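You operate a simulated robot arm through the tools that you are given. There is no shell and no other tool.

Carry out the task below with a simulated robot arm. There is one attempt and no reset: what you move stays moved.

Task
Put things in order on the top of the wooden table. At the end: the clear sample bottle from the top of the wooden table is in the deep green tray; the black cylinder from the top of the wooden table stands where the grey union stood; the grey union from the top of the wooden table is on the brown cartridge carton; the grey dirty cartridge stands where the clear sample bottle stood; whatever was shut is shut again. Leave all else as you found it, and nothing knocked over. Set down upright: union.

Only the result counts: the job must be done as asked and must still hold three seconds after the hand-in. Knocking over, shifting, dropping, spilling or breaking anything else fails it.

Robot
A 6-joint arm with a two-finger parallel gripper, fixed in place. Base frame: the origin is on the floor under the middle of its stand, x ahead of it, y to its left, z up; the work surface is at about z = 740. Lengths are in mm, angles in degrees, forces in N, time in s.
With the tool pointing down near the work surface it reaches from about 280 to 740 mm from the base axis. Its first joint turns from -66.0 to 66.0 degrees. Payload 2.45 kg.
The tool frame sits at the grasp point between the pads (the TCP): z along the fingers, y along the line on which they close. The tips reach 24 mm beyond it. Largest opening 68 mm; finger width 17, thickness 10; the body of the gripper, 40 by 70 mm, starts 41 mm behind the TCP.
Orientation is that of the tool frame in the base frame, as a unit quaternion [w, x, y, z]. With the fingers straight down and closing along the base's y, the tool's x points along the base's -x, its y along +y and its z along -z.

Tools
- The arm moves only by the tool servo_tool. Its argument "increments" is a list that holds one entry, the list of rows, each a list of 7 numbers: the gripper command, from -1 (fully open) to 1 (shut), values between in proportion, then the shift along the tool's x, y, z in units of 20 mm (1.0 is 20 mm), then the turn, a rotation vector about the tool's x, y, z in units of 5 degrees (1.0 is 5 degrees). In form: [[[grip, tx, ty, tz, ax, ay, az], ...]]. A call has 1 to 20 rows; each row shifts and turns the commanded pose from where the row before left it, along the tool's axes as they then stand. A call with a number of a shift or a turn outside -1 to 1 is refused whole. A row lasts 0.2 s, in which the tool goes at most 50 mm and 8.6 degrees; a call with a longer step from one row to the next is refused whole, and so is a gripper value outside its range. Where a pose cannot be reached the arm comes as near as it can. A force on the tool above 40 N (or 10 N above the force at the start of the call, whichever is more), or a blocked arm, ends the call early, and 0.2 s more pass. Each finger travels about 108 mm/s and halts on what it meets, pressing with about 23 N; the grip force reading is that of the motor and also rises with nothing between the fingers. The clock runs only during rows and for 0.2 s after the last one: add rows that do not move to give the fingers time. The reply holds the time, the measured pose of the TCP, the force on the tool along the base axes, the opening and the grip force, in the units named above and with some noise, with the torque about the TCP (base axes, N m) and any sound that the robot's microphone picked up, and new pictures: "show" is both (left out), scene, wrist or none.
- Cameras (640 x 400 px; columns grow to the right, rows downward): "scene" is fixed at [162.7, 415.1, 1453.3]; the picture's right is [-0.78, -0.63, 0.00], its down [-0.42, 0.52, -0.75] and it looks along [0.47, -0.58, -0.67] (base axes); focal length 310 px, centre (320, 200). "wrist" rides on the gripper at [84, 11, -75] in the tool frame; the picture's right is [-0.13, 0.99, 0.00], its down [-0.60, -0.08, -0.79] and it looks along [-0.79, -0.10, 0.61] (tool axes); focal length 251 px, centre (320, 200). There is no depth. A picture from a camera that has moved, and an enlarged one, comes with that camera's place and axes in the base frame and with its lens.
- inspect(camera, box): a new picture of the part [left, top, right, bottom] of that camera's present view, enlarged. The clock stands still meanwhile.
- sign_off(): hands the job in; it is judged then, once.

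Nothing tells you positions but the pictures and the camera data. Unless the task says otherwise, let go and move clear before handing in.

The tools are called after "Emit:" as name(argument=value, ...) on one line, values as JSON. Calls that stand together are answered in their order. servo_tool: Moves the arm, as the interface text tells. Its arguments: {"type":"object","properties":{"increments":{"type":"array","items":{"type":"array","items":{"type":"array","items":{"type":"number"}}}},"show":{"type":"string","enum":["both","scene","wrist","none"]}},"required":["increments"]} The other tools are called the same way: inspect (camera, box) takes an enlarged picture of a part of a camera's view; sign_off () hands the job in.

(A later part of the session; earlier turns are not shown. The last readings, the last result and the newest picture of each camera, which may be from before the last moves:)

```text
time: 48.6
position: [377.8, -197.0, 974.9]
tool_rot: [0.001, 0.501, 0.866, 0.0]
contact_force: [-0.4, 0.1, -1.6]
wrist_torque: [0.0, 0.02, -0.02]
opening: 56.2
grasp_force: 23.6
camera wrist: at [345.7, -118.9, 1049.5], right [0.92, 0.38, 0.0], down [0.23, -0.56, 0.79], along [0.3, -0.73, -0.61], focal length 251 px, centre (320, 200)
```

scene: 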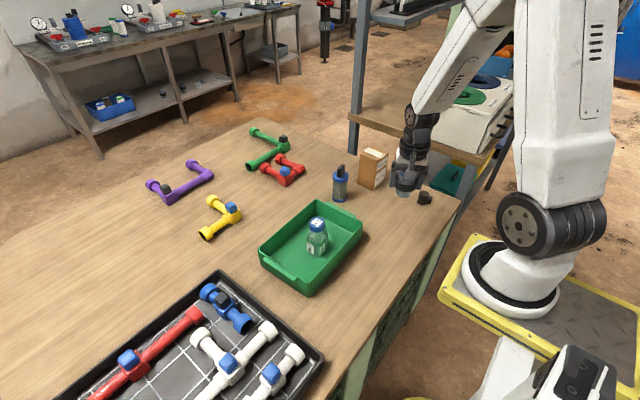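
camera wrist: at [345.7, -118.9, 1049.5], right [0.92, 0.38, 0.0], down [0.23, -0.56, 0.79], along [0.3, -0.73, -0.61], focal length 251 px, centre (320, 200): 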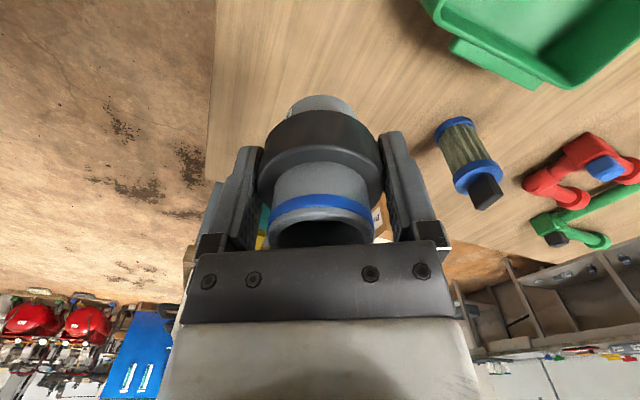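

Emit:
servo_tool(increments=[[[1, -0.436, 0.114, 0, 0, 0, 0], [1, -0.866, 0.229, 0, 0, 0, 0], [1, -0.866, 0.229, 0, 0, 0, 0], [1, -0.866, 0.229, 0, 0, 0, 0], [1, -0.866, 0.229, 0, 0, 0, 0], [1, -0.866, 0.229, 0, 0, 0, 0], [1, -0.866, 0.229, 0, 0, 0, 0], [1, -0.866, 0.229, 0, 0, 0, 0], [1, -0.866, 0.229, 0, 0, 0, 0], [1, -0.866, 0.229, 0, 0, 0, 0], [1, -0.866, 0.229, 0, 0, 0, 0], [1, -0.866, 0.229, 0, 0, 0, 0], [1, -0.866, 0.229, 0, 0, 0, 0], [1, -0.866, 0.229, 0, 0, 0, 0], [1, -0.866, 0.229, 0, 0, 0, 0], [1, -0.866, 0.229, 0, 0, 0, 0], [1, -0.434, 0.115, 0, 0, 0, 0], [1, 0, 0, 0, 0, 0, 0], [1, 0, 0, 0, 0, 0, 0]]])

Emit:
inspect(camera="scene", box=[320, 120, 440, 200])

Emit:
inspect(camera="wrist", box=[220, 0, 420, 140])

```text
time: 52.6
position: [580.7, -400.5, 975.5]
tool_rot: [0.001, 0.5, 0.866, 0.001]
contact_force: [-0.3, -0.1, -1.0]
wrist_torque: [-0.01, -0.01, 0.0]
opening: 56.0
grasp_force: 23.3
camera wrist: at [548.2, -322.6, 1050.0], right [0.92, 0.38, 0.0], down [0.23, -0.56, 0.79], along [0.3, -0.73, -0.61], focal length 251 px, centre (320, 200)
```

scene: 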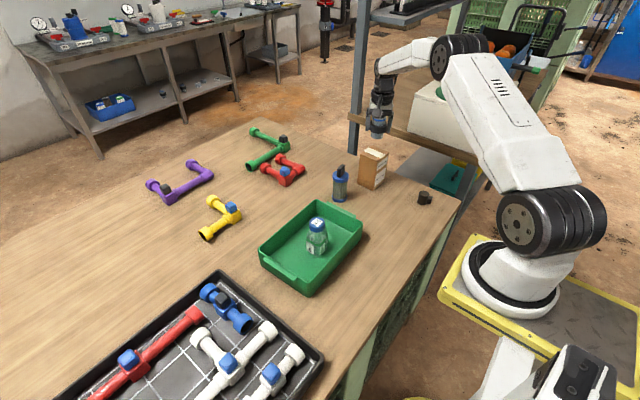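
wrist: 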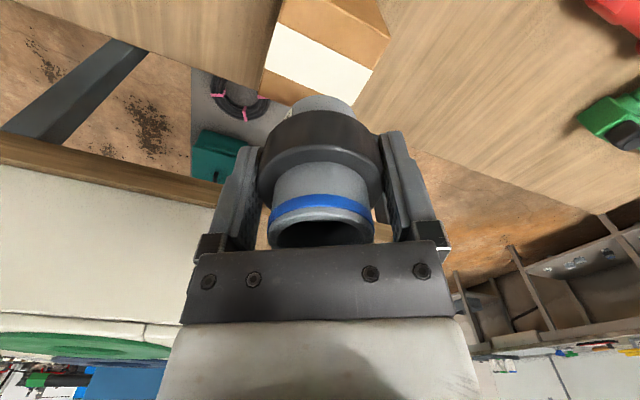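

```text
5.00 times, centred on (380, 160) of scene
camera zoom: at [162.7, 415.0, 1453.3], right [-0.78, -0.63, 0.0], down [-0.42, 0.52, -0.75], along [0.47, -0.58, -0.67], focal length 1550 px, centre (20, 400)
```

zoom: 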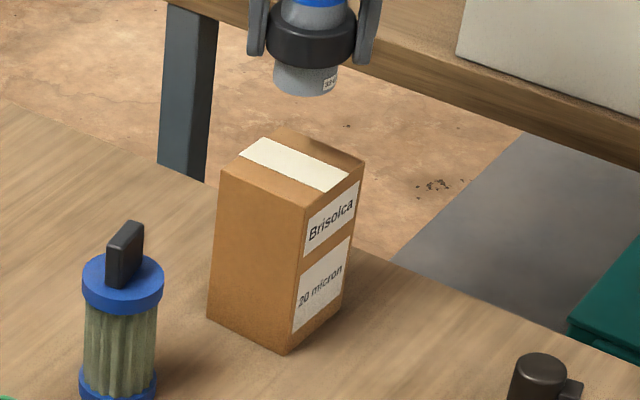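

```text
2.86 times, centred on (320, 70) of wrist
camera zoom: at [548.2, -322.6, 1050.0], right [0.92, 0.38, 0.0], down [0.23, -0.56, 0.79], along [0.3, -0.73, -0.61], focal length 718 px, centre (320, 571)
```

zoom: 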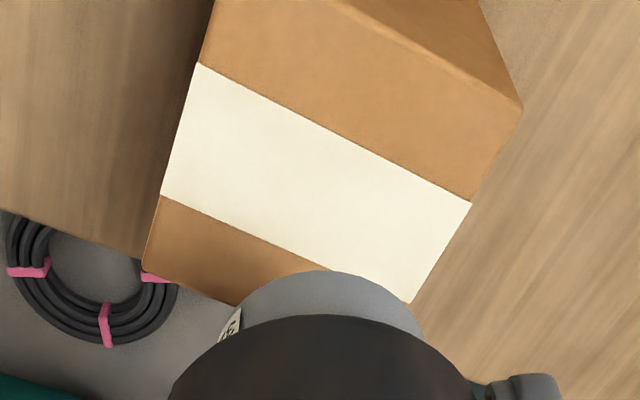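

The carton top is centred at (580,-401), right under the union. I'll lower to about 10 mm above it first.

Emit:
servo_tool(increments=[[[1, 0, 0, 0.5, 0, 0, 0], [1, 0, 0, 0.7, 0, 0, 0], [1, 0, 0, 0.7, 0, 0, 0], [1, 0, 0, 0.5, 0, 0, 0], [1, 0, 0, 0.3, 0, 0, 0], [1, 0, 0, 0, 0, 0, 0]]])

Emit:
inspect(camera="scene", box=[320, 120, 440, 200])

Emit:
inspect(camera="wrist", box=[220, 0, 420, 140])

```text
time: 54.0
position: [581.0, -400.1, 920.8]
tool_rot: [0.0, 0.5, 0.866, 0.0]
contact_force: [-0.4, -0.1, -1.0]
wrist_torque: [-0.03, 0.01, -0.02]
opening: 56.1
grasp_force: 22.9
camera wrist: at [548.5, -322.2, 996.1], right [0.92, 0.38, 0.0], down [0.23, -0.56, 0.79], along [0.3, -0.73, -0.61], focal length 251 px, centre (320, 200)
```

scene: 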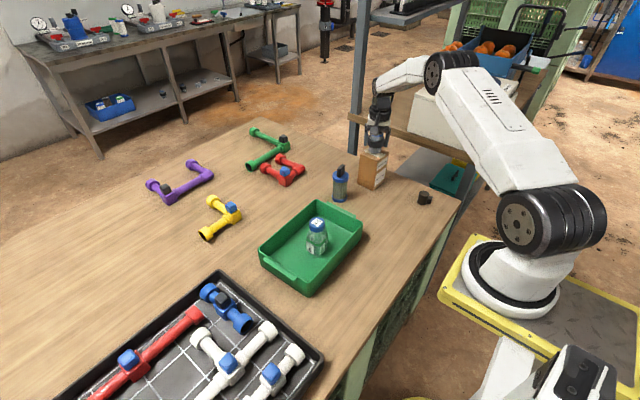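
wrist: 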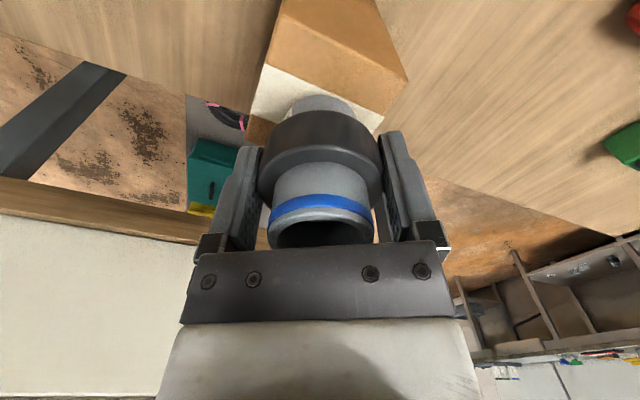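

```text
5.00 times, centred on (380, 160) of scene
camera zoom: at [162.7, 415.0, 1453.3], right [-0.78, -0.63, 0.0], down [-0.42, 0.52, -0.75], along [0.47, -0.58, -0.67], focal length 1550 px, centre (20, 400)
```

zoom: 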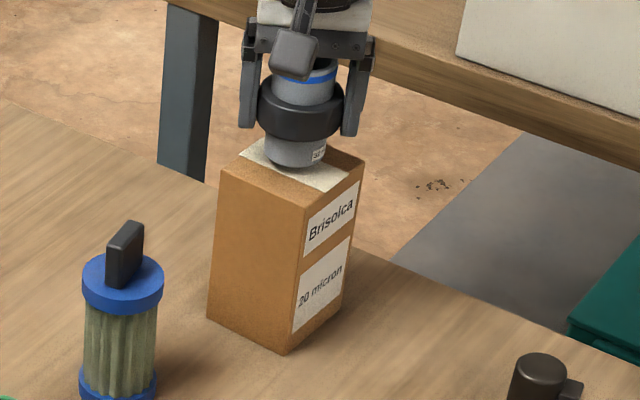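

```text
2.86 times, centred on (320, 70) of wrist
camera zoom: at [548.5, -322.2, 996.1], right [0.92, 0.38, 0.0], down [0.23, -0.56, 0.79], along [0.3, -0.73, -0.61], focal length 718 px, centre (320, 571)
```

zoom: 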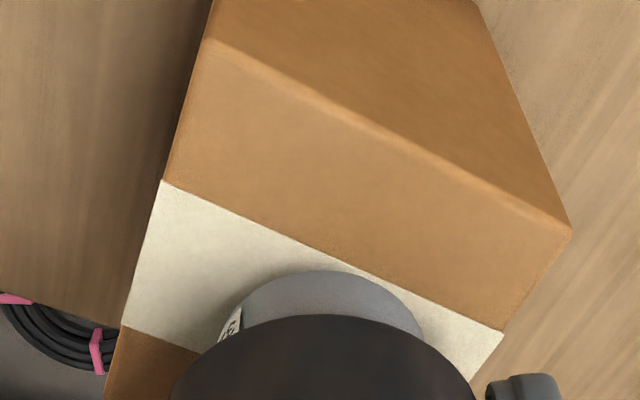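

Emit:
servo_tool(increments=[[[1, 0, 0, 0.2, 0, 0, 0], [1, 0, 0, 0.15, 0, 0, 0], [1, 0, 0, 0, 0, 0, 0]]], show="none")

```text
time: 54.8
position: [580.6, -402.1, 914.3]
tool_rot: [0.0, 0.499, 0.866, 0.0]
contact_force: [0.7, 0.5, -1.1]
wrist_torque: [0.02, -0.01, -0.01]
opening: 55.9
grasp_force: 22.9
```

Emit:
servo_tool(increments=[[[1, 0, 0, 0.1, 0, 0, 0], [1, 0, 0, 0, 0, 0, 0]]], show="none")

```text
time: 55.4
position: [580.6, -401.3, 912.9]
tool_rot: [0.0, 0.499, 0.866, 0.0]
contact_force: [-0.3, -0.5, 1.4]
wrist_torque: [-0.02, 0.07, -0.02]
opening: 55.9
grasp_force: 23.5
```

Emit:
servo_tool(increments=[[[1, 0, 0, 0.03, 0, 0, 0], [1, 0, 0, 0, 0, 0, 0]]], show="none")

```text
time: 56.0
position: [580.4, -400.5, 912.6]
tool_rot: [0.001, 0.5, 0.866, 0.0]
contact_force: [-1.2, 1.2, 8.6]
wrist_torque: [0.07, 0.15, -0.01]
opening: 56.0
grasp_force: 22.7
```

The union is in contact with the carton at 8.6 N, so I'll open now.

Emit:
servo_tool(increments=[[[0, 0, 0, 0, 0, 0, 0], [-1, 0, 0, 0, 0, 0, 0], [-1, 0, 0, 0, 0, 0, 0]]])

Emit:
inspect(camera="scene", box=[320, 120, 440, 200])

Emit:
inspect(camera="wrist", box=[220, 80, 420, 220])

```text
time: 56.8
position: [581.4, -400.2, 910.1]
tool_rot: [-0.001, 0.5, 0.866, 0.0]
contact_force: [-0.7, 0.1, 0.2]
wrist_torque: [-0.03, 0.05, 0.01]
opening: 68.2
grasp_force: 0.1
camera wrist: at [548.0, -322.7, 986.6], right [0.92, 0.38, 0.0], down [0.23, -0.56, 0.79], along [0.3, -0.73, -0.61], focal length 251 px, centre (320, 200)
```

scene: 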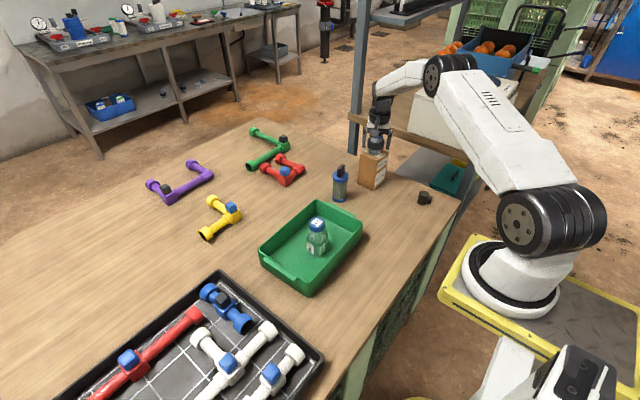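
wrist: 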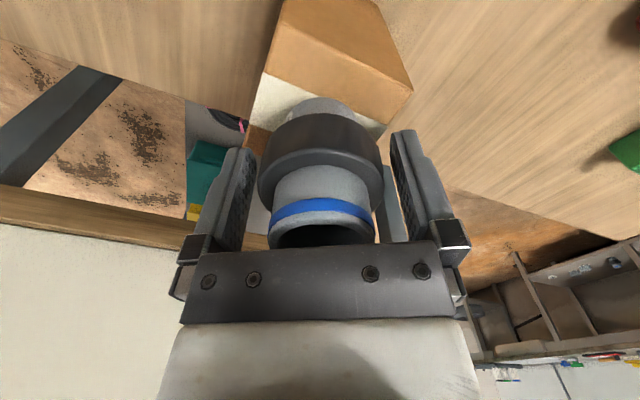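

```text
5.00 times, centred on (380, 160) of scene
camera zoom: at [162.7, 415.1, 1453.3], right [-0.78, -0.63, 0.0], down [-0.42, 0.52, -0.75], along [0.47, -0.58, -0.67], focal length 1550 px, centre (20, 400)
```

zoom: 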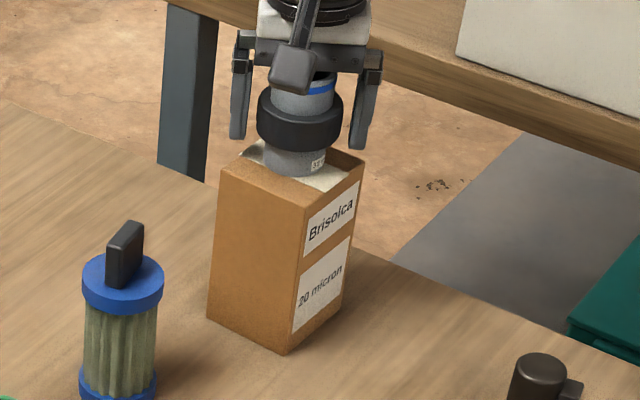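

```text
2.86 times, centred on (320, 150) of wrist
camera zoom: at [548.0, -322.7, 986.6], right [0.92, 0.38, 0.0], down [0.23, -0.56, 0.79], along [0.3, -0.73, -0.61], focal length 718 px, centre (320, 343)
```

zoom: 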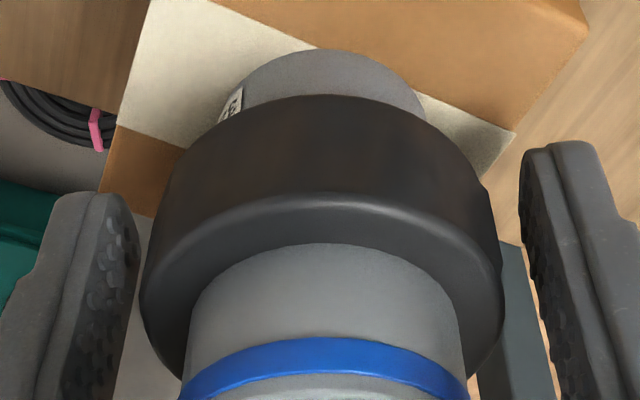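

The union stands on the carton. I'll rise straight up, then move over the black cylinder.

Emit:
servo_tool(increments=[[[-1, 0, 0, -0.4, 0, 0, 0], [-1, 0, 0, -0.6, 0, 0, 0], [-1, 0, 0, -1, 0, 0, 0], [-1, 0, 0, -1, 0, 0, 0], [-1, 0, 0, -1, 0, 0, 0], [-1, 0, 0, -1, 0, 0, 0], [-1, 0.42, -0.89, 0, 0, 0, 0], [-1, 0.42, -0.89, 0, 0, 0, 0], [-1, 0.42, -0.89, 0, 0, 0, 0], [-1, 0.42, -0.89, 0, 0, 0, 0], [-1, 0.42, -0.89, 0, 0, 0, 0], [-1, 0.42, -0.89, 0, 0, 0, 0], [-1, 0.42, -0.89, 0, 0, 0, 0], [-1, 0.42, -0.89, 0, 0, 0, 0], [-1, 0.42, -0.89, 0, 0, 0, 0], [-1, 0.42, -0.89, 0, 0, 0, 0], [-1, 0, 0, 0, 0, 0, 0]]])

Emit:
inspect(camera="scene", box=[320, 120, 460, 220])

```text
time: 60.4
position: [383.7, -415.6, 1010.3]
tool_rot: [0.0, 0.5, 0.866, 0.0]
contact_force: [0.0, 0.1, 0.0]
wrist_torque: [-0.01, -0.04, 0.0]
opening: 68.1
grasp_force: 0.0
camera wrist: at [351.5, -338.8, 1086.5], right [0.92, 0.38, 0.0], down [0.23, -0.56, 0.79], along [0.3, -0.73, -0.61], focal length 251 px, centre (320, 200)
```

scene: 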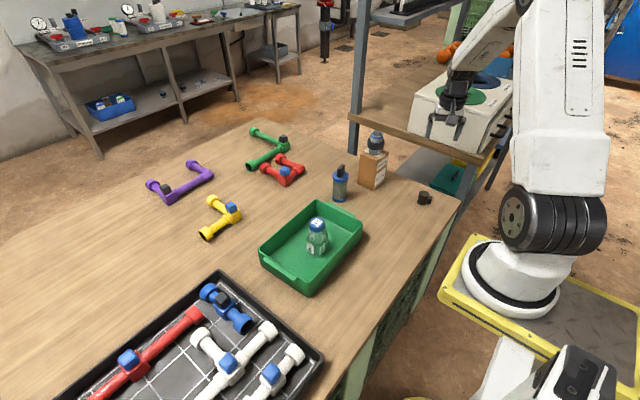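
wrist: 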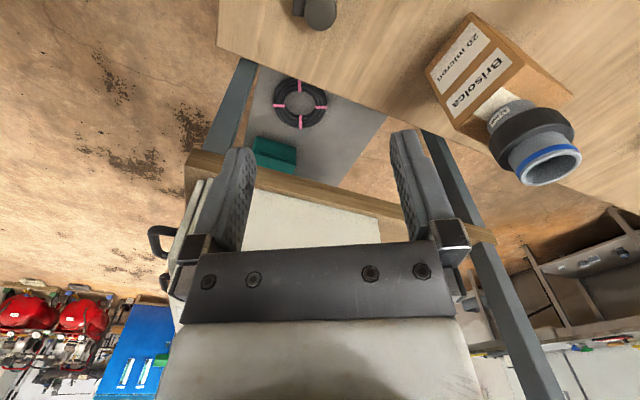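

```text
4.00 times, centred on (390, 170) of scene
camera zoom: at [162.7, 415.1, 1453.3], right [-0.78, -0.63, 0.0], down [-0.42, 0.52, -0.75], along [0.47, -0.58, -0.67], focal length 1240 px, centre (40, 320)
```

zoom: 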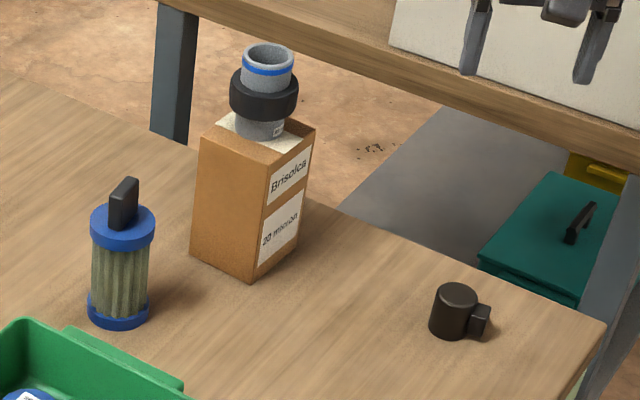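

Emit:
servo_tool(increments=[[[-1, 0, 0, 0, 0, 0, -1], [-1, 0, 0, 0, 0, 0, -1], [-1, 0, 0, 0, 0, 0, -1], [-1, 0, 0, 0, 0, 0, -1], [-1, 0, 0, 0, 0, 0, -1], [-1, 0, 0, 0, 0, 0, -1], [-1, 0, 0, 0, 0, 0, -1], [-1, 0, 0, 0, 0, 0, -1], [-1, 0, 0, 0, 0, 0, -1], [-1, 0, 0, 0, 0, 0, -1], [-1, 0, 0, 0, 0, 0, -1], [-1, 0, 0, 0, 0, 0, -1], [-1, 0, 0, 0.9, 0, 0, 0], [-1, 0, 0, 0.9, 0, 0, 0], [-1, 0, 0, 0.9, 0, 0, 0], [-1, 0, 0, 0.9, 0, 0, 0], [-1, 0, 0, 0.9, 0, 0, 0], [-1, 0, 0, 0.9, 0, 0, 0], [-1, 0, 0, 0, 0, 0, 0]]])

Emit:
inspect(camera="wrist", box=[240, 0, 400, 100])

```text
time: 64.4
position: [387.1, -415.7, 903.7]
tool_rot: [0.001, 0.0, 1.0, 0.0]
contact_force: [0.2, 0.3, 0.4]
wrist_torque: [-0.02, 0.0, 0.01]
opening: 68.1
grasp_force: 0.0
camera wrist: at [301.9, -406.0, 978.3], right [0.13, 0.99, 0.0], down [0.6, -0.08, 0.79], along [0.79, -0.1, -0.61], focal length 251 px, centre (320, 200)
```

scene: 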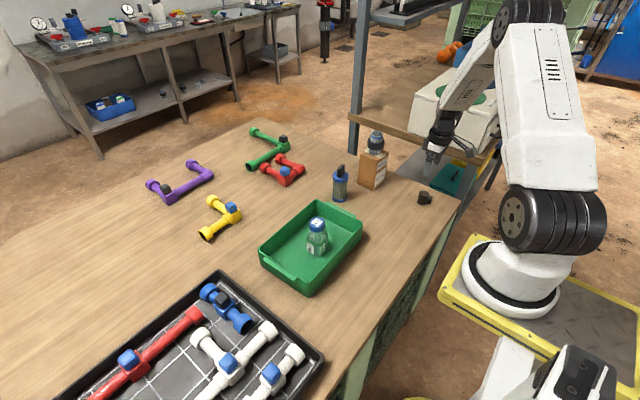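
wrist: 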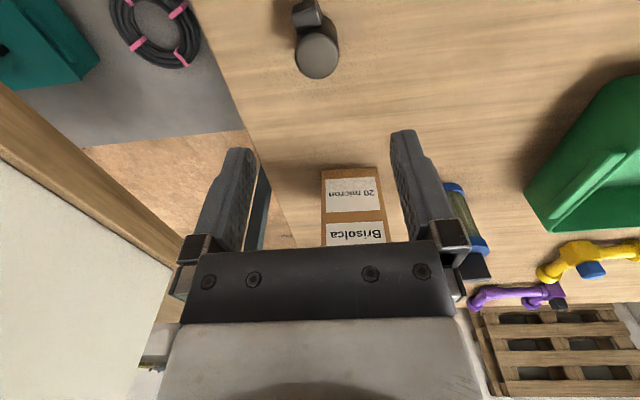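

```text
4.00 times, centred on (320, 50) of wrist
camera zoom: at [301.9, -406.0, 978.3], right [0.13, 0.99, 0.0], down [0.6, -0.08, 0.79], along [0.79, -0.1, -0.61], focal length 1006 px, centre (320, 800)
```

zoom: 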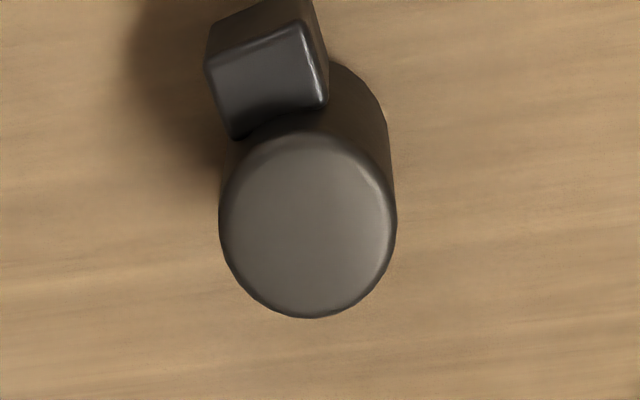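

The cylinder is at about (385,-417.7), 33 mm across, with its side block pointing roughly -x and tilted about 12°. I'll shift onto it, turn -12° so the fingers straddle it clear of the block, and come lower.

Emit:
servo_tool(increments=[[[-1, 0.1, -0.1, 0, 0, 0, 0], [-1, 0, 0, 0, 0, 0, -0.8], [-1, 0, 0, 0, 0, 0, -0.8], [-1, 0, 0, 0, 0, 0, -0.8], [-1, 0, 0, 0.9, 0, 0, 0], [-1, 0, 0, 0.9, 0, 0, 0], [-1, 0, 0, 0.9, 0, 0, 0], [-1, 0, 0, 0, 0, 0, 0]]])

Emit:
inspect(camera="wrist", box=[240, 20, 400, 120])

Emit:
inspect(camera="scene", box=[380, 140, 480, 220])

```text
time: 66.2
position: [383.9, -419.1, 850.5]
tool_rot: [0.0, -0.105, 0.994, 0.0]
contact_force: [-1.0, 0.5, 0.3]
wrist_torque: [0.0, 0.01, -0.03]
opening: 67.8
grasp_force: 0.0
camera wrist: at [298.7, -425.6, 925.0], right [-0.08, 1.0, 0.0], down [0.61, 0.05, 0.79], along [0.79, 0.06, -0.61], focal length 251 px, centre (320, 200)
```

scene: 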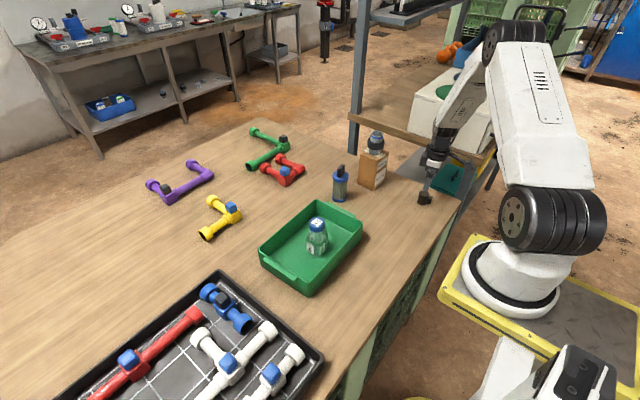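
wrist: 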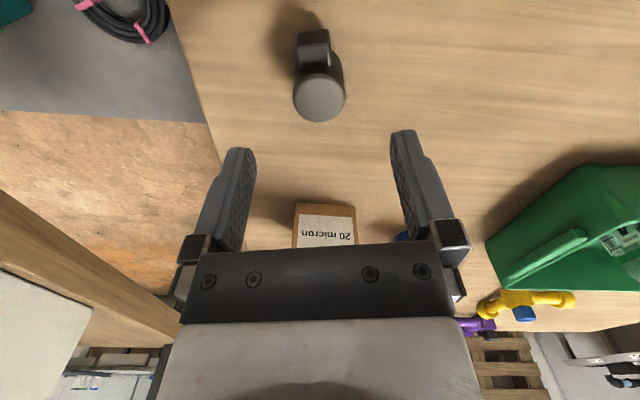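

```text
4.00 times, centred on (320, 70) of wrist
camera zoom: at [298.7, -425.6, 925.0], right [-0.08, 1.0, 0.0], down [0.61, 0.05, 0.79], along [0.79, 0.06, -0.61], focal length 1006 px, centre (320, 720)
```

zoom: 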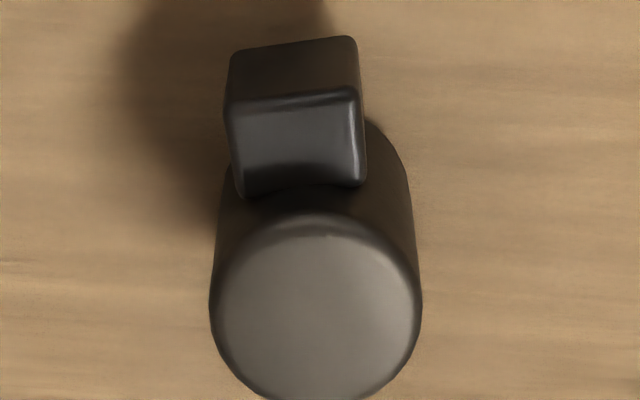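

```text
5.00 times, centred on (430, 180) of scene
camera zoom: at [162.7, 415.1, 1453.3], right [-0.78, -0.63, 0.0], down [-0.42, 0.52, -0.75], along [0.47, -0.58, -0.67], focal length 1550 px, centre (-230, 300)
```

zoom: 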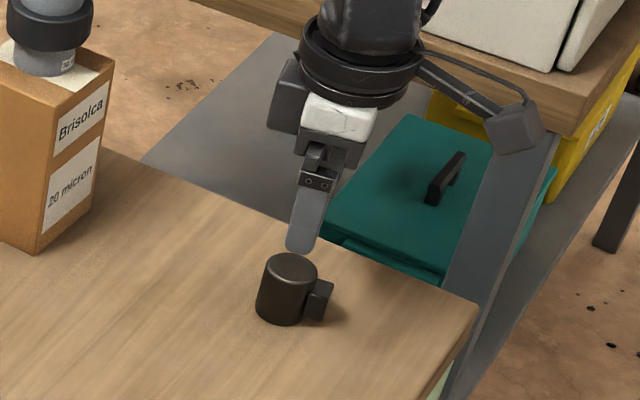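

Aligned within 1 mm. I'll descend to z≈772 around the cylinder.

Emit:
servo_tool(increments=[[[-1, 0, -0.04, 0.9, 0, 0, 0], [-1, 0, 0, 0.9, 0, 0, 0], [-1, 0, 0, 0.9, 0, 0, 0], [-1, 0, 0, 0.8, 0, 0, 0], [-1, 0, 0, 0.4, 0, 0, 0], [-1, 0, 0, 0, 0, 0, 0]]])

Emit:
inspect(camera="wrist", box=[220, 80, 420, 220])

Emit:
inspect(camera="scene", box=[380, 140, 480, 220])

```text
time: 67.6
position: [382.0, -420.7, 771.8]
tool_rot: [-0.001, -0.104, 0.995, 0.0]
contact_force: [0.6, -0.2, 0.6]
wrist_torque: [0.0, 0.03, 0.0]
opening: 68.1
grasp_force: 0.1
camera wrist: at [297.7, -427.3, 847.1], right [-0.08, 1.0, 0.0], down [0.61, 0.05, 0.79], along [0.79, 0.06, -0.61], focal length 251 px, centre (320, 200)
```

scene: 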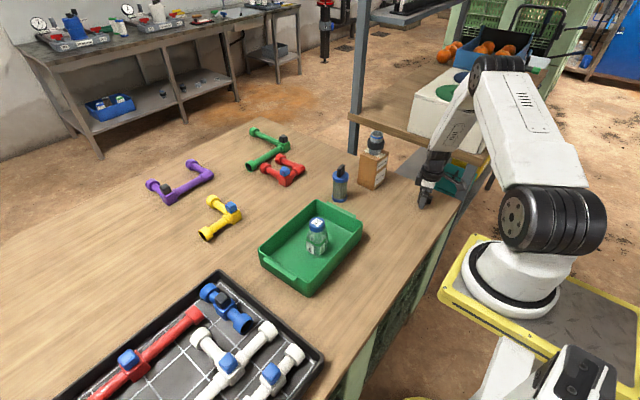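
wrist: 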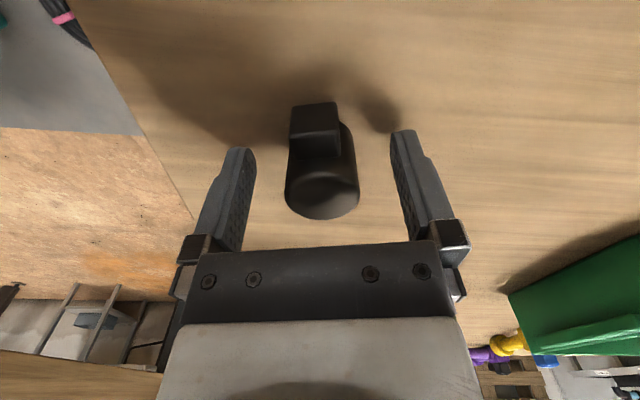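

```text
2.86 times, centred on (320, 150) of wrist
camera zoom: at [297.7, -427.3, 847.1], right [-0.08, 1.0, 0.0], down [0.61, 0.05, 0.79], along [0.79, 0.06, -0.61], focal length 718 px, centre (320, 343)
```

zoom: 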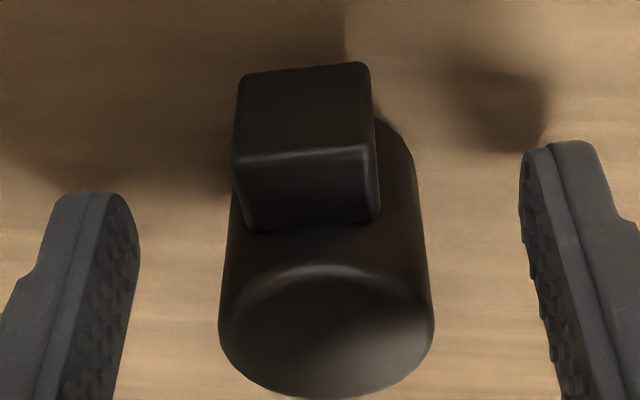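

```text
5.00 times, centred on (430, 180) of scene
camera zoom: at [162.7, 415.1, 1453.3], right [-0.78, -0.63, 0.0], down [-0.42, 0.52, -0.75], along [0.47, -0.58, -0.67], focal length 1550 px, centre (-230, 300)
```

zoom: 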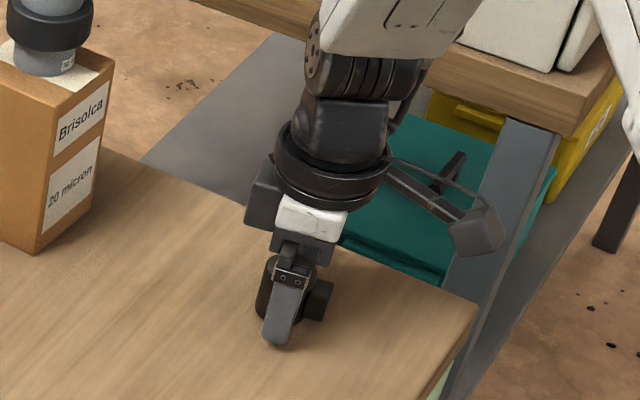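

Emit:
servo_tool(increments=[[[0, 0, 0, 0, 0, 0, 0], [0.4, 0, 0, 0, 0, 0, 0], [0.7, 0, 0, 0, 0, 0, 0], [1, 0, 0, 0, 0, 0, 0], [1, 0, 0, 0, 0, 0, 0], [1, 0, 0, 0, 0, 0, 0]]], show="wrist")

Emit:
inspect(camera="wrist", box=[220, 80, 420, 220])

```text
time: 69.0
position: [382.0, -420.7, 771.3]
tool_rot: [0.0, -0.105, 0.994, 0.0]
contact_force: [-0.6, 0.8, 0.2]
wrist_torque: [0.0, 0.01, 0.0]
opening: 33.6
grasp_force: 22.7
camera wrist: at [297.6, -427.1, 847.2], right [-0.08, 1.0, 0.0], down [0.61, 0.05, 0.79], along [0.79, 0.06, -0.61], focal length 251 px, centre (320, 200)
```

wrist: 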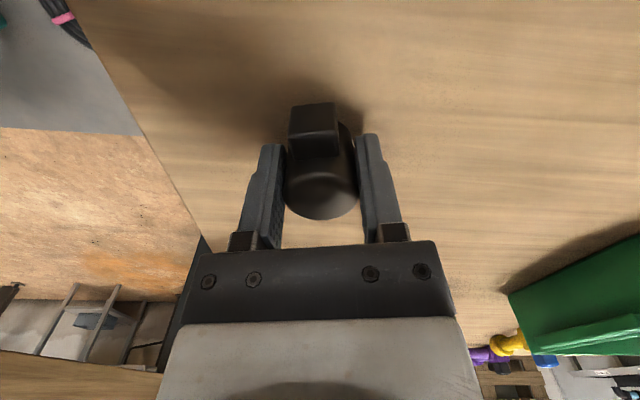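

```text
2.86 times, centred on (320, 150) of wrist
camera zoom: at [297.6, -427.1, 847.2], right [-0.08, 1.0, 0.0], down [0.61, 0.05, 0.79], along [0.79, 0.06, -0.61], focal length 718 px, centre (320, 343)
```

zoom: 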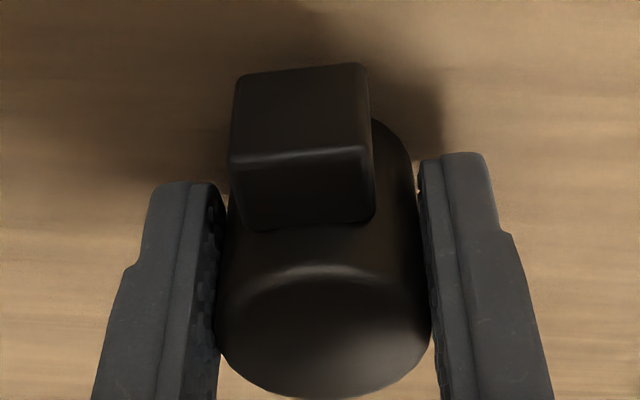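

The cylinder is gripped at 33.6 mm. I'll lift it and carry it to the union's old spot.

Emit:
servo_tool(increments=[[[1, 0, 0, -0.4, 0, 0, 0], [1, 0, 0, -0.8, 0, 0, 0], [1, 0, 0, -1, 0, 0, 0], [1, 0, 0, -1, 0, 0, 0], [1, 0, 0, -1, 0, 0, 0], [1, 0, 0, -0.8, 0, 0, 0], [1, 0, 0, 0, 0, 0, 0]]], show="both")

```text
time: 70.6
position: [382.6, -420.8, 870.8]
tool_rot: [0.0, -0.104, 0.995, 0.0]
contact_force: [-0.6, 0.7, -1.4]
wrist_torque: [0.02, -0.03, 0.0]
opening: 33.8
grasp_force: 22.3
camera wrist: at [297.8, -427.4, 946.6], right [-0.08, 1.0, 0.0], down [0.61, 0.05, 0.79], along [0.79, 0.06, -0.61], focal length 251 px, centre (320, 200)
```

scene: 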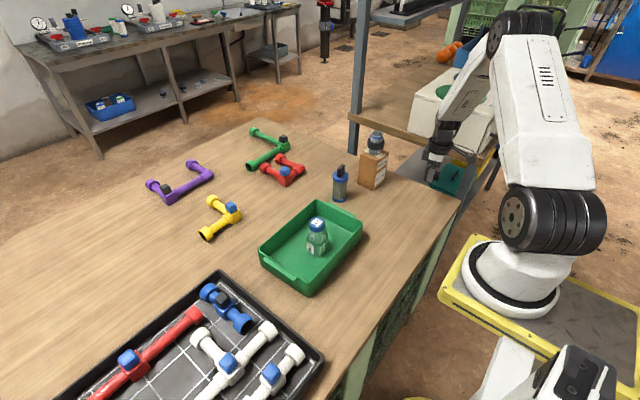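
wrist: 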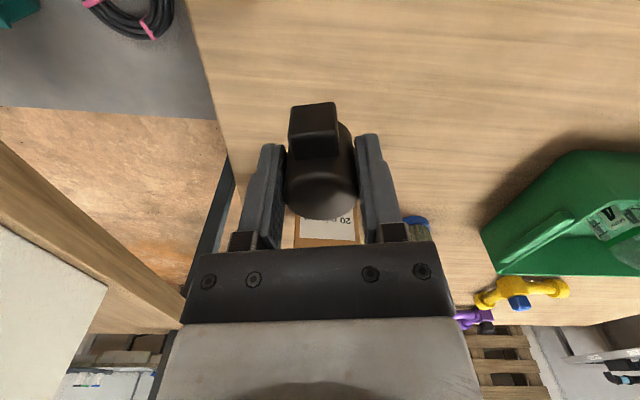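

Emit:
servo_tool(increments=[[[1, -0.08, 0.42, 0, 0, 0, 0], [1, -0.1625, 0.839, 0, 0, 0, 0], [1, -0.1625, 0.839, 0, 0, 0, 0], [1, -0.1625, 0.839, 0, 0, 0, 0], [1, -0.1625, 0.839, 0, 0, 0, 0], [1, -0.1625, 0.839, 0, 0, 0, 0], [1, -0.1625, 0.839, 0, 0, 0, 0], [1, -0.1625, 0.839, 0, 0, 0, 0], [1, -0.1625, 0.839, 0, 0, 0, 0], [1, -0.1625, 0.839, 0, 0, 0, 0], [1, -0.1625, 0.839, 0, 0, 0, 0], [1, -0.1625, 0.839, 0, 0, 0, 0], [1, -0.1625, 0.839, 0, 0, 0, 0], [1, -0.083, 0.422, 0, 0, 0, 0], [1, 0, 0, 0, 0, 0, 0], [1, 0, 0, 0, 0, 0, 0]]])

Emit:
servo_tool(increments=[[[1, 0, 0, 0, 0, 0, 0]]], show="none")

Emit:
servo_tool(increments=[[[1, 0, 0, 0, 0, 0, 0]]], show="none")

```text
time: 74.0
position: [378.4, -196.7, 871.5]
tool_rot: [0.0, -0.104, 0.995, 0.001]
contact_force: [-0.1, -0.1, -1.7]
wrist_torque: [0.0, 0.01, 0.0]
opening: 33.8
grasp_force: 23.1
camera wrist: at [293.7, -204.5, 946.4], right [-0.08, 1.0, 0.0], down [0.61, 0.05, 0.79], along [0.79, 0.06, -0.61], focal length 251 px, centre (320, 200)
```

scene: 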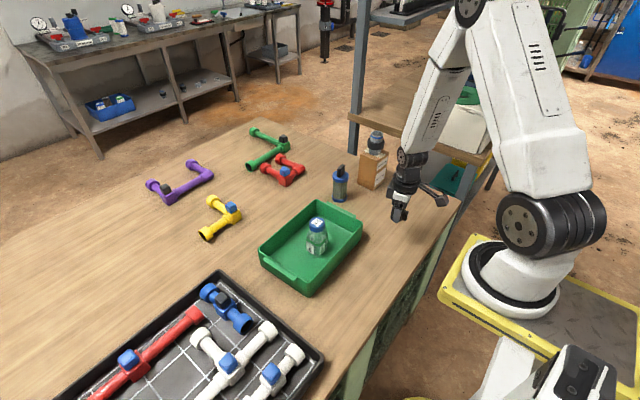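
wrist: 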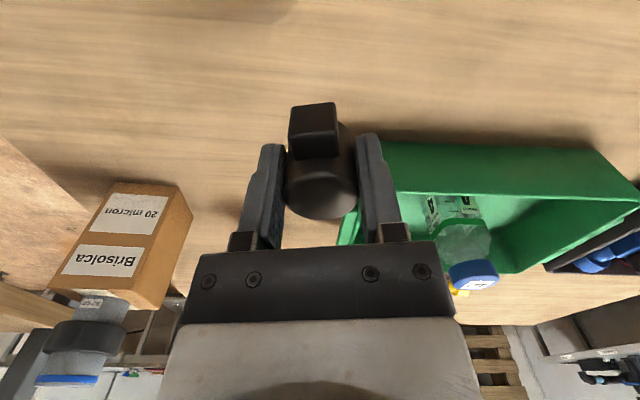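

```text
time: 74.4
position: [378.4, -197.6, 871.8]
tool_rot: [0.0, -0.105, 0.994, 0.0]
contact_force: [-0.3, -0.2, -0.8]
wrist_torque: [0.01, -0.01, 0.0]
opening: 33.8
grasp_force: 23.0
```

```text
time: 74.8
position: [378.7, -197.8, 870.8]
tool_rot: [0.0, -0.104, 0.995, -0.001]
contact_force: [0.3, 0.2, -1.5]
wrist_torque: [-0.01, -0.02, 0.03]
opening: 33.6
grasp_force: 23.3
```

Over the spot. I'll lower to about 8 mm above the table, then finish in small steps.

Emit:
servo_tool(increments=[[[1, 0, 0, 0.6, 0, 0, 0], [1, 0, 0, 1, 0, 0, 0], [1, 0, 0, 1, 0, 0, 0], [1, 0, 0, 1, 0, 0, 0], [1, 0, 0, 0.7, 0, 0, 0], [1, 0, 0, 0.3, 0, 0, 0], [1, 0, 0, 0, 0, 0, 0]]])

Emit:
inspect(camera="scene", box=[340, 160, 440, 260])

```text
time: 76.4
position: [378.6, -197.2, 779.1]
tool_rot: [0.001, -0.104, 0.995, 0.0]
contact_force: [0.4, -0.2, -1.0]
wrist_torque: [0.0, 0.02, 0.02]
opening: 33.3
grasp_force: 23.0
camera wrist: at [293.6, -204.4, 854.5], right [-0.08, 1.0, 0.0], down [0.61, 0.05, 0.79], along [0.79, 0.06, -0.61], focal length 251 px, centre (320, 200)
```

scene: 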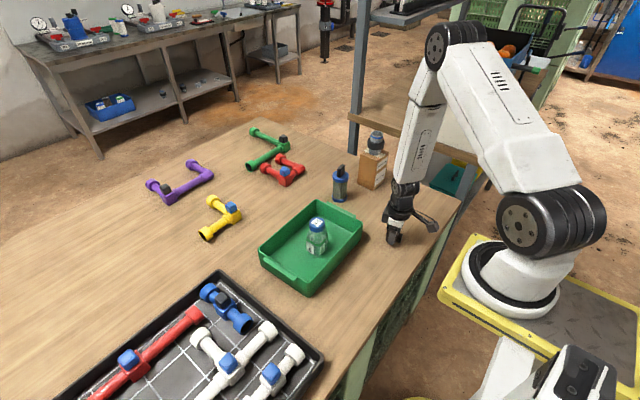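
wrist: 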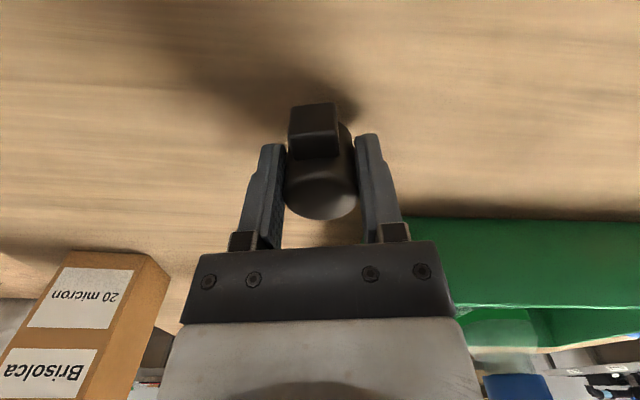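

```text
4.00 times, centred on (390, 210) of scene
camera zoom: at [162.7, 415.1, 1453.3], right [-0.78, -0.63, 0.0], down [-0.42, 0.52, -0.75], along [0.47, -0.58, -0.67], focal length 1240 px, centre (40, 160)
```

zoom: 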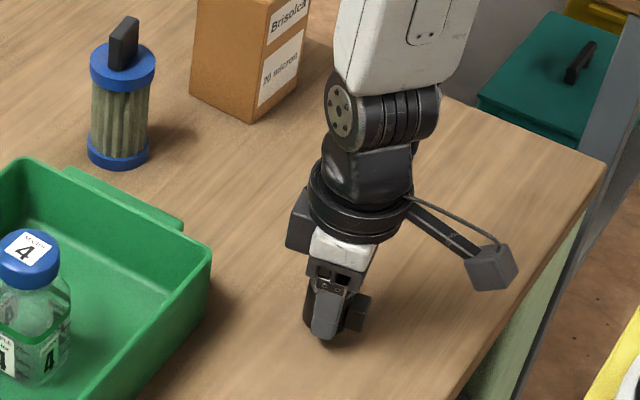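

Emit:
servo_tool(increments=[[[1, 0, 0, 0.15, 0, 0, 0], [1, 0, 0, 0.15, 0, 0, 0], [1, 0, 0, 0, 0, 0, 0]]], show="none")

```text
time: 77.2
position: [379.1, -197.4, 774.0]
tool_rot: [0.0, -0.105, 0.995, 0.0]
contact_force: [0.2, -0.2, -1.9]
wrist_torque: [0.03, -0.01, -0.03]
opening: 33.6
grasp_force: 23.0
```

Emit:
servo_tool(increments=[[[1, 0, 0, 0.07, 0, 0, 0], [1, 0, 0, 0, 0, 0, 0]]], show="none")

```text
time: 77.8
position: [378.5, -198.3, 771.4]
tool_rot: [0.0, -0.104, 0.995, 0.0]
contact_force: [-0.7, 0.2, -1.1]
wrist_torque: [-0.02, 0.02, 0.03]
opening: 33.6
grasp_force: 23.2
```

Emit:
servo_tool(increments=[[[1, 0, 0, 0.04, 0, 0, 0], [1, 0, 0, 0, 0, 0, 0]]], show="none")

```text
time: 78.4
position: [378.0, -196.5, 773.0]
tool_rot: [0.0, -0.104, 0.995, 0.001]
contact_force: [-0.6, 7.1, 17.7]
wrist_torque: [0.12, -0.05, 0.05]
opening: 33.7
grasp_force: 23.3
```

It's touching down at 17.7 N. I'll ease up slightly and then release.

Emit:
servo_tool(increments=[[[1, 0, 0, -0.03, 0, 0, 0], [1, 0, 0, 0, 0, 0, 0]]], show="none")

```text
time: 79.0
position: [378.0, -196.6, 770.4]
tool_rot: [0.0, -0.104, 0.995, 0.0]
contact_force: [1.5, 1.0, 3.7]
wrist_torque: [0.02, -0.07, -0.01]
opening: 33.6
grasp_force: 23.2
```

Emit:
servo_tool(increments=[[[0.3, 0, 0, 0, 0, 0, 0], [-0.4, 0, 0, 0, 0, 0, 0], [-1, 0, 0, 0, 0, 0, 0], [-1, 0, 0, 0, 0, 0, 0]]], show="wrist")

Emit:
inspect(camera="wrist", box=[220, 80, 420, 220])

```text
time: 80.0
position: [378.1, -198.3, 772.2]
tool_rot: [0.0, -0.105, 0.995, 0.0]
contact_force: [0.2, -1.1, 0.2]
wrist_torque: [0.0, -0.03, 0.0]
opening: 67.8
grasp_force: 0.1
camera wrist: at [293.2, -204.7, 847.1], right [-0.08, 1.0, 0.0], down [0.61, 0.05, 0.79], along [0.79, 0.06, -0.61], focal length 251 px, centre (320, 200)
```

wrist: 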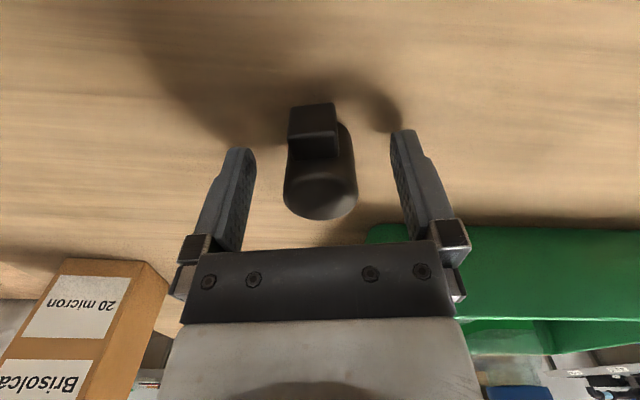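

```text
2.86 times, centred on (320, 150) of wrist
camera zoom: at [293.2, -204.7, 847.1], right [-0.08, 1.0, 0.0], down [0.61, 0.05, 0.79], along [0.79, 0.06, -0.61], focal length 718 px, centre (320, 343)
```

zoom: 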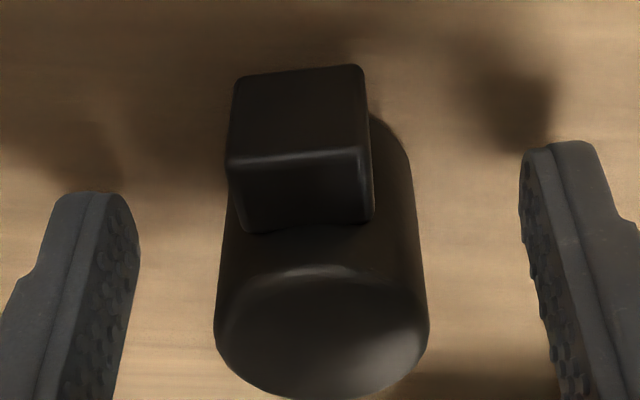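

The black cylinder stands on the union's spot. I'll raise straight up and start turning the wrist towards the cartridge.

Emit:
servo_tool(increments=[[[-1, 0, 0, -0.5, 0, 0, 0], [-1, 0, 0, -0.9, 0, 0, 0], [-1, 0, 0, -1, 0, 0, 0], [-1, 0, 0, -1, 0, 0, 0], [-1, 0, 0, -1, 0, 0, 0], [-1, 0, 0, -1, 0, 0, 0], [-1, 0, 0, -1, 0, 0, 0], [-1, 0, 0, -1, 0, 0, 0], [-1, 0, 0, -1, 0, 0, 0], [-1, 0, 0, -1, 0, 0, 0], [-1, 0, 0, 0, 0, 0, 1], [-1, 0, 0, 0, 0, 0, 1], [-1, 0, 0, 0, 0, 0, 1], [-1, 0, 0, 0, 0, 0, 1], [-1, 0, 0, 0, 0, 0, 1], [-1, 0, 0, 0, 0, 0, 1], [-1, 0, 0, 0, 0, 0, 1], [-1, 0, 0, 0, 0, 0, 1], [-1, 0, 0, 0, 0, 0, 1], [-1, 0, 0, 0, 0, 0, 1]]], show="scene")

Emit:
inspect(camera="scene", box=[340, 160, 460, 260])

```text
time: 84.2
position: [378.6, -197.1, 960.3]
tool_rot: [0.001, 0.326, 0.945, 0.001]
contact_force: [0.5, 0.2, 0.5]
wrist_torque: [0.01, 0.01, -0.06]
opening: 68.0
grasp_force: 0.1
```

scene: 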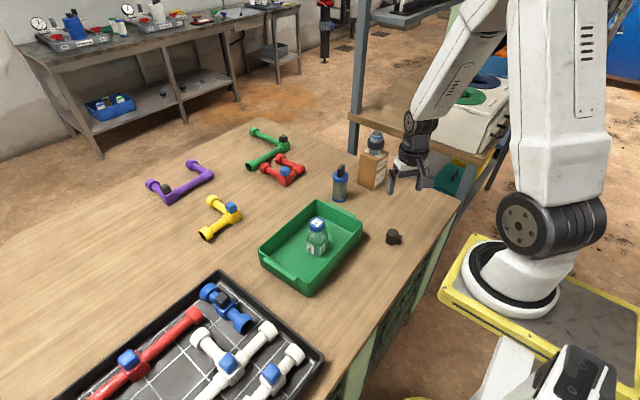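

```text
4.00 times, centred on (400, 210) of scene
camera zoom: at [162.7, 415.1, 1453.3], right [-0.78, -0.63, 0.0], down [-0.42, 0.52, -0.75], along [0.47, -0.58, -0.67], focal length 1240 px, centre (0, 160)
```

zoom: 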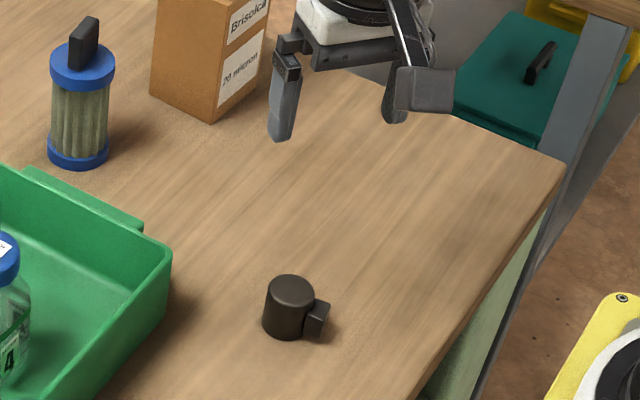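

Emit:
servo_tool(increments=[[[-1, 0, 0, 0, 0, 0, 1], [-1, 0, 0, 0, 0, 0, 1], [-1, 0, 0, 0, 0, 0, 1], [-1, 0, 0, 0, 0, 0, 1], [-1, 0, 0, 0, 0, 0, 1], [-1, 0, 0, 0, 0, 0, 1], [-1, 0, 0, 0, 0, 0, 1], [-1, 0, 0, 0, 0, 0, 1], [-1, 0, 0, 0, 0, 0, 1], [-1, 0, 0, 0, 0, 0, 1], [-1, 0, 0, 0, 0, 0, 0.4], [-1, 0, 0, 0, 0, 0, 0]]], show="none")

Emit:
servo_tool(increments=[[[-1, 0.03, 0.975, 0, 0, 0, 0], [-1, 0.03, 0.975, 0, 0, 0, 0], [-1, 0.03, 0.975, 0, 0, 0, 0], [-1, 0.03, 0.975, 0, 0, 0, 0], [-1, 0.03, 0.975, 0, 0, 0, 0], [-1, 0.03, 0.975, 0, 0, 0, 0], [-1, 0.03, 0.975, 0, 0, 0, 0], [-1, 0.03, 0.975, 0, 0, 0, 0], [-1, 0.03, 0.975, 0, 0, 0, 0], [-1, 0.03, 0.975, 0, 0, 0, 0], [-1, 0.03, 0.975, 0, 0, 0, 0], [-1, 0.03, 0.975, 0, 0, 0, 0], [-1, 0, 0, 0, 0, 0, 0]]])

Emit:
inspect(camera="wrist", box=[240, 40, 400, 140])

```text
time: 86.8
position: [378.2, -197.1, 960.5]
tool_rot: [0.0, 0.707, 0.707, 0.0]
contact_force: [0.6, -0.1, 0.1]
wrist_torque: [0.02, 0.0, 0.01]
opening: 67.6
grasp_force: 0.1
```

```text
time: 89.6
position: [612.8, -192.2, 958.5]
tool_rot: [0.0, 0.707, 0.708, 0.0]
contact_force: [-0.5, 0.0, -0.3]
wrist_torque: [0.0, 0.0, 0.02]
opening: 68.0
grasp_force: 0.0
camera wrist: at [622.7, -107.2, 1034.3], right [0.99, -0.13, 0.0], down [-0.08, -0.6, 0.79], along [-0.1, -0.79, -0.61], focal length 251 px, centre (320, 200)
```

scene: 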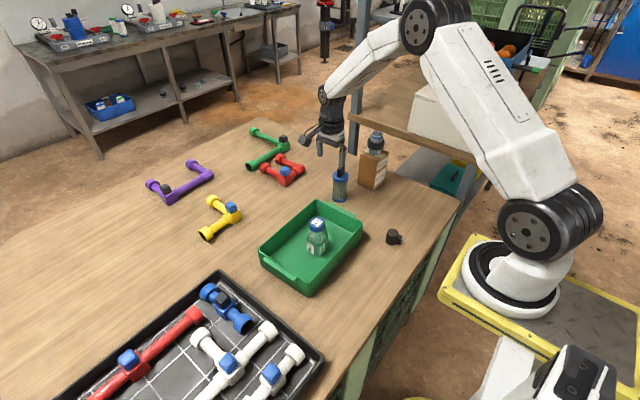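
wrist: 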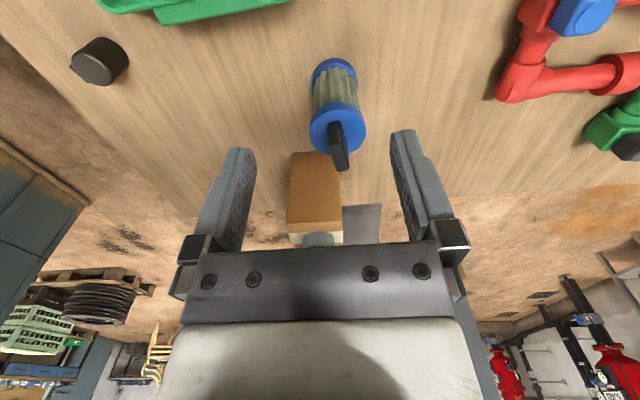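

```text
4.00 times, centred on (320, 90) of wrist
camera zoom: at [622.7, -107.2, 1034.3], right [0.99, -0.13, 0.0], down [-0.08, -0.6, 0.79], along [-0.1, -0.79, -0.61], focal length 1006 px, centre (320, 640)
```

zoom: 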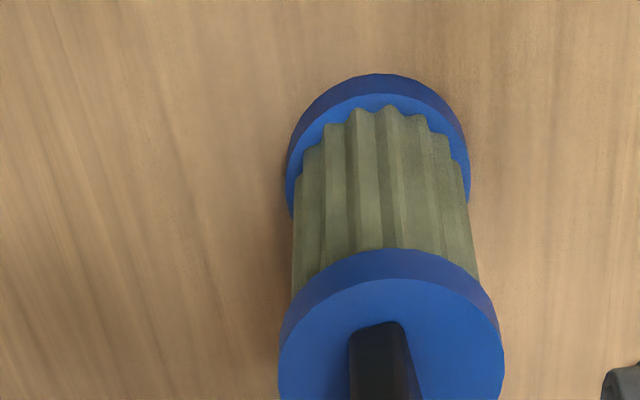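

Emit:
inspect(camera="wrist", box=[260, 80, 420, 180])

Emit:
inspect(camera="scene", box=[300, 120, 400, 220])

```text
4.00 times, centred on (340, 130) of wrist
camera zoom: at [622.7, -107.2, 1034.3], right [0.99, -0.13, 0.0], down [-0.08, -0.6, 0.79], along [-0.1, -0.79, -0.61], focal length 1006 px, centre (240, 480)
```

zoom: 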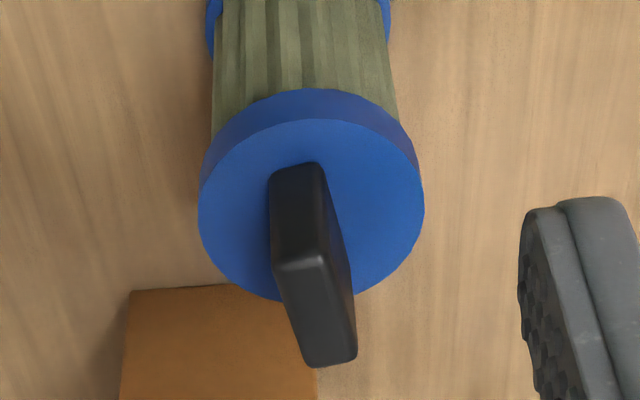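

```text
4.00 times, centred on (350, 170) of scene
camera zoom: at [162.7, 415.1, 1453.3], right [-0.78, -0.63, 0.0], down [-0.42, 0.52, -0.75], along [0.47, -0.58, -0.67], focal length 1240 px, centre (200, 320)
```

zoom: 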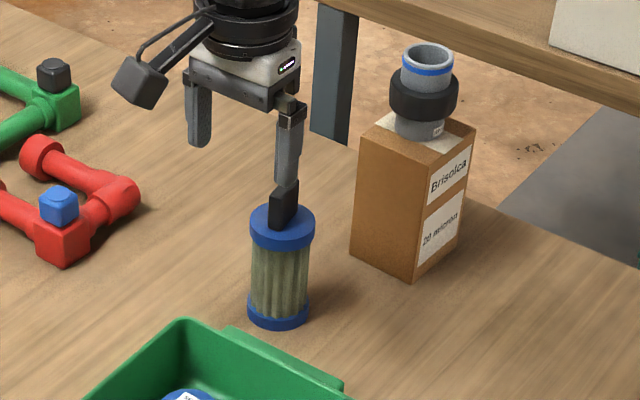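

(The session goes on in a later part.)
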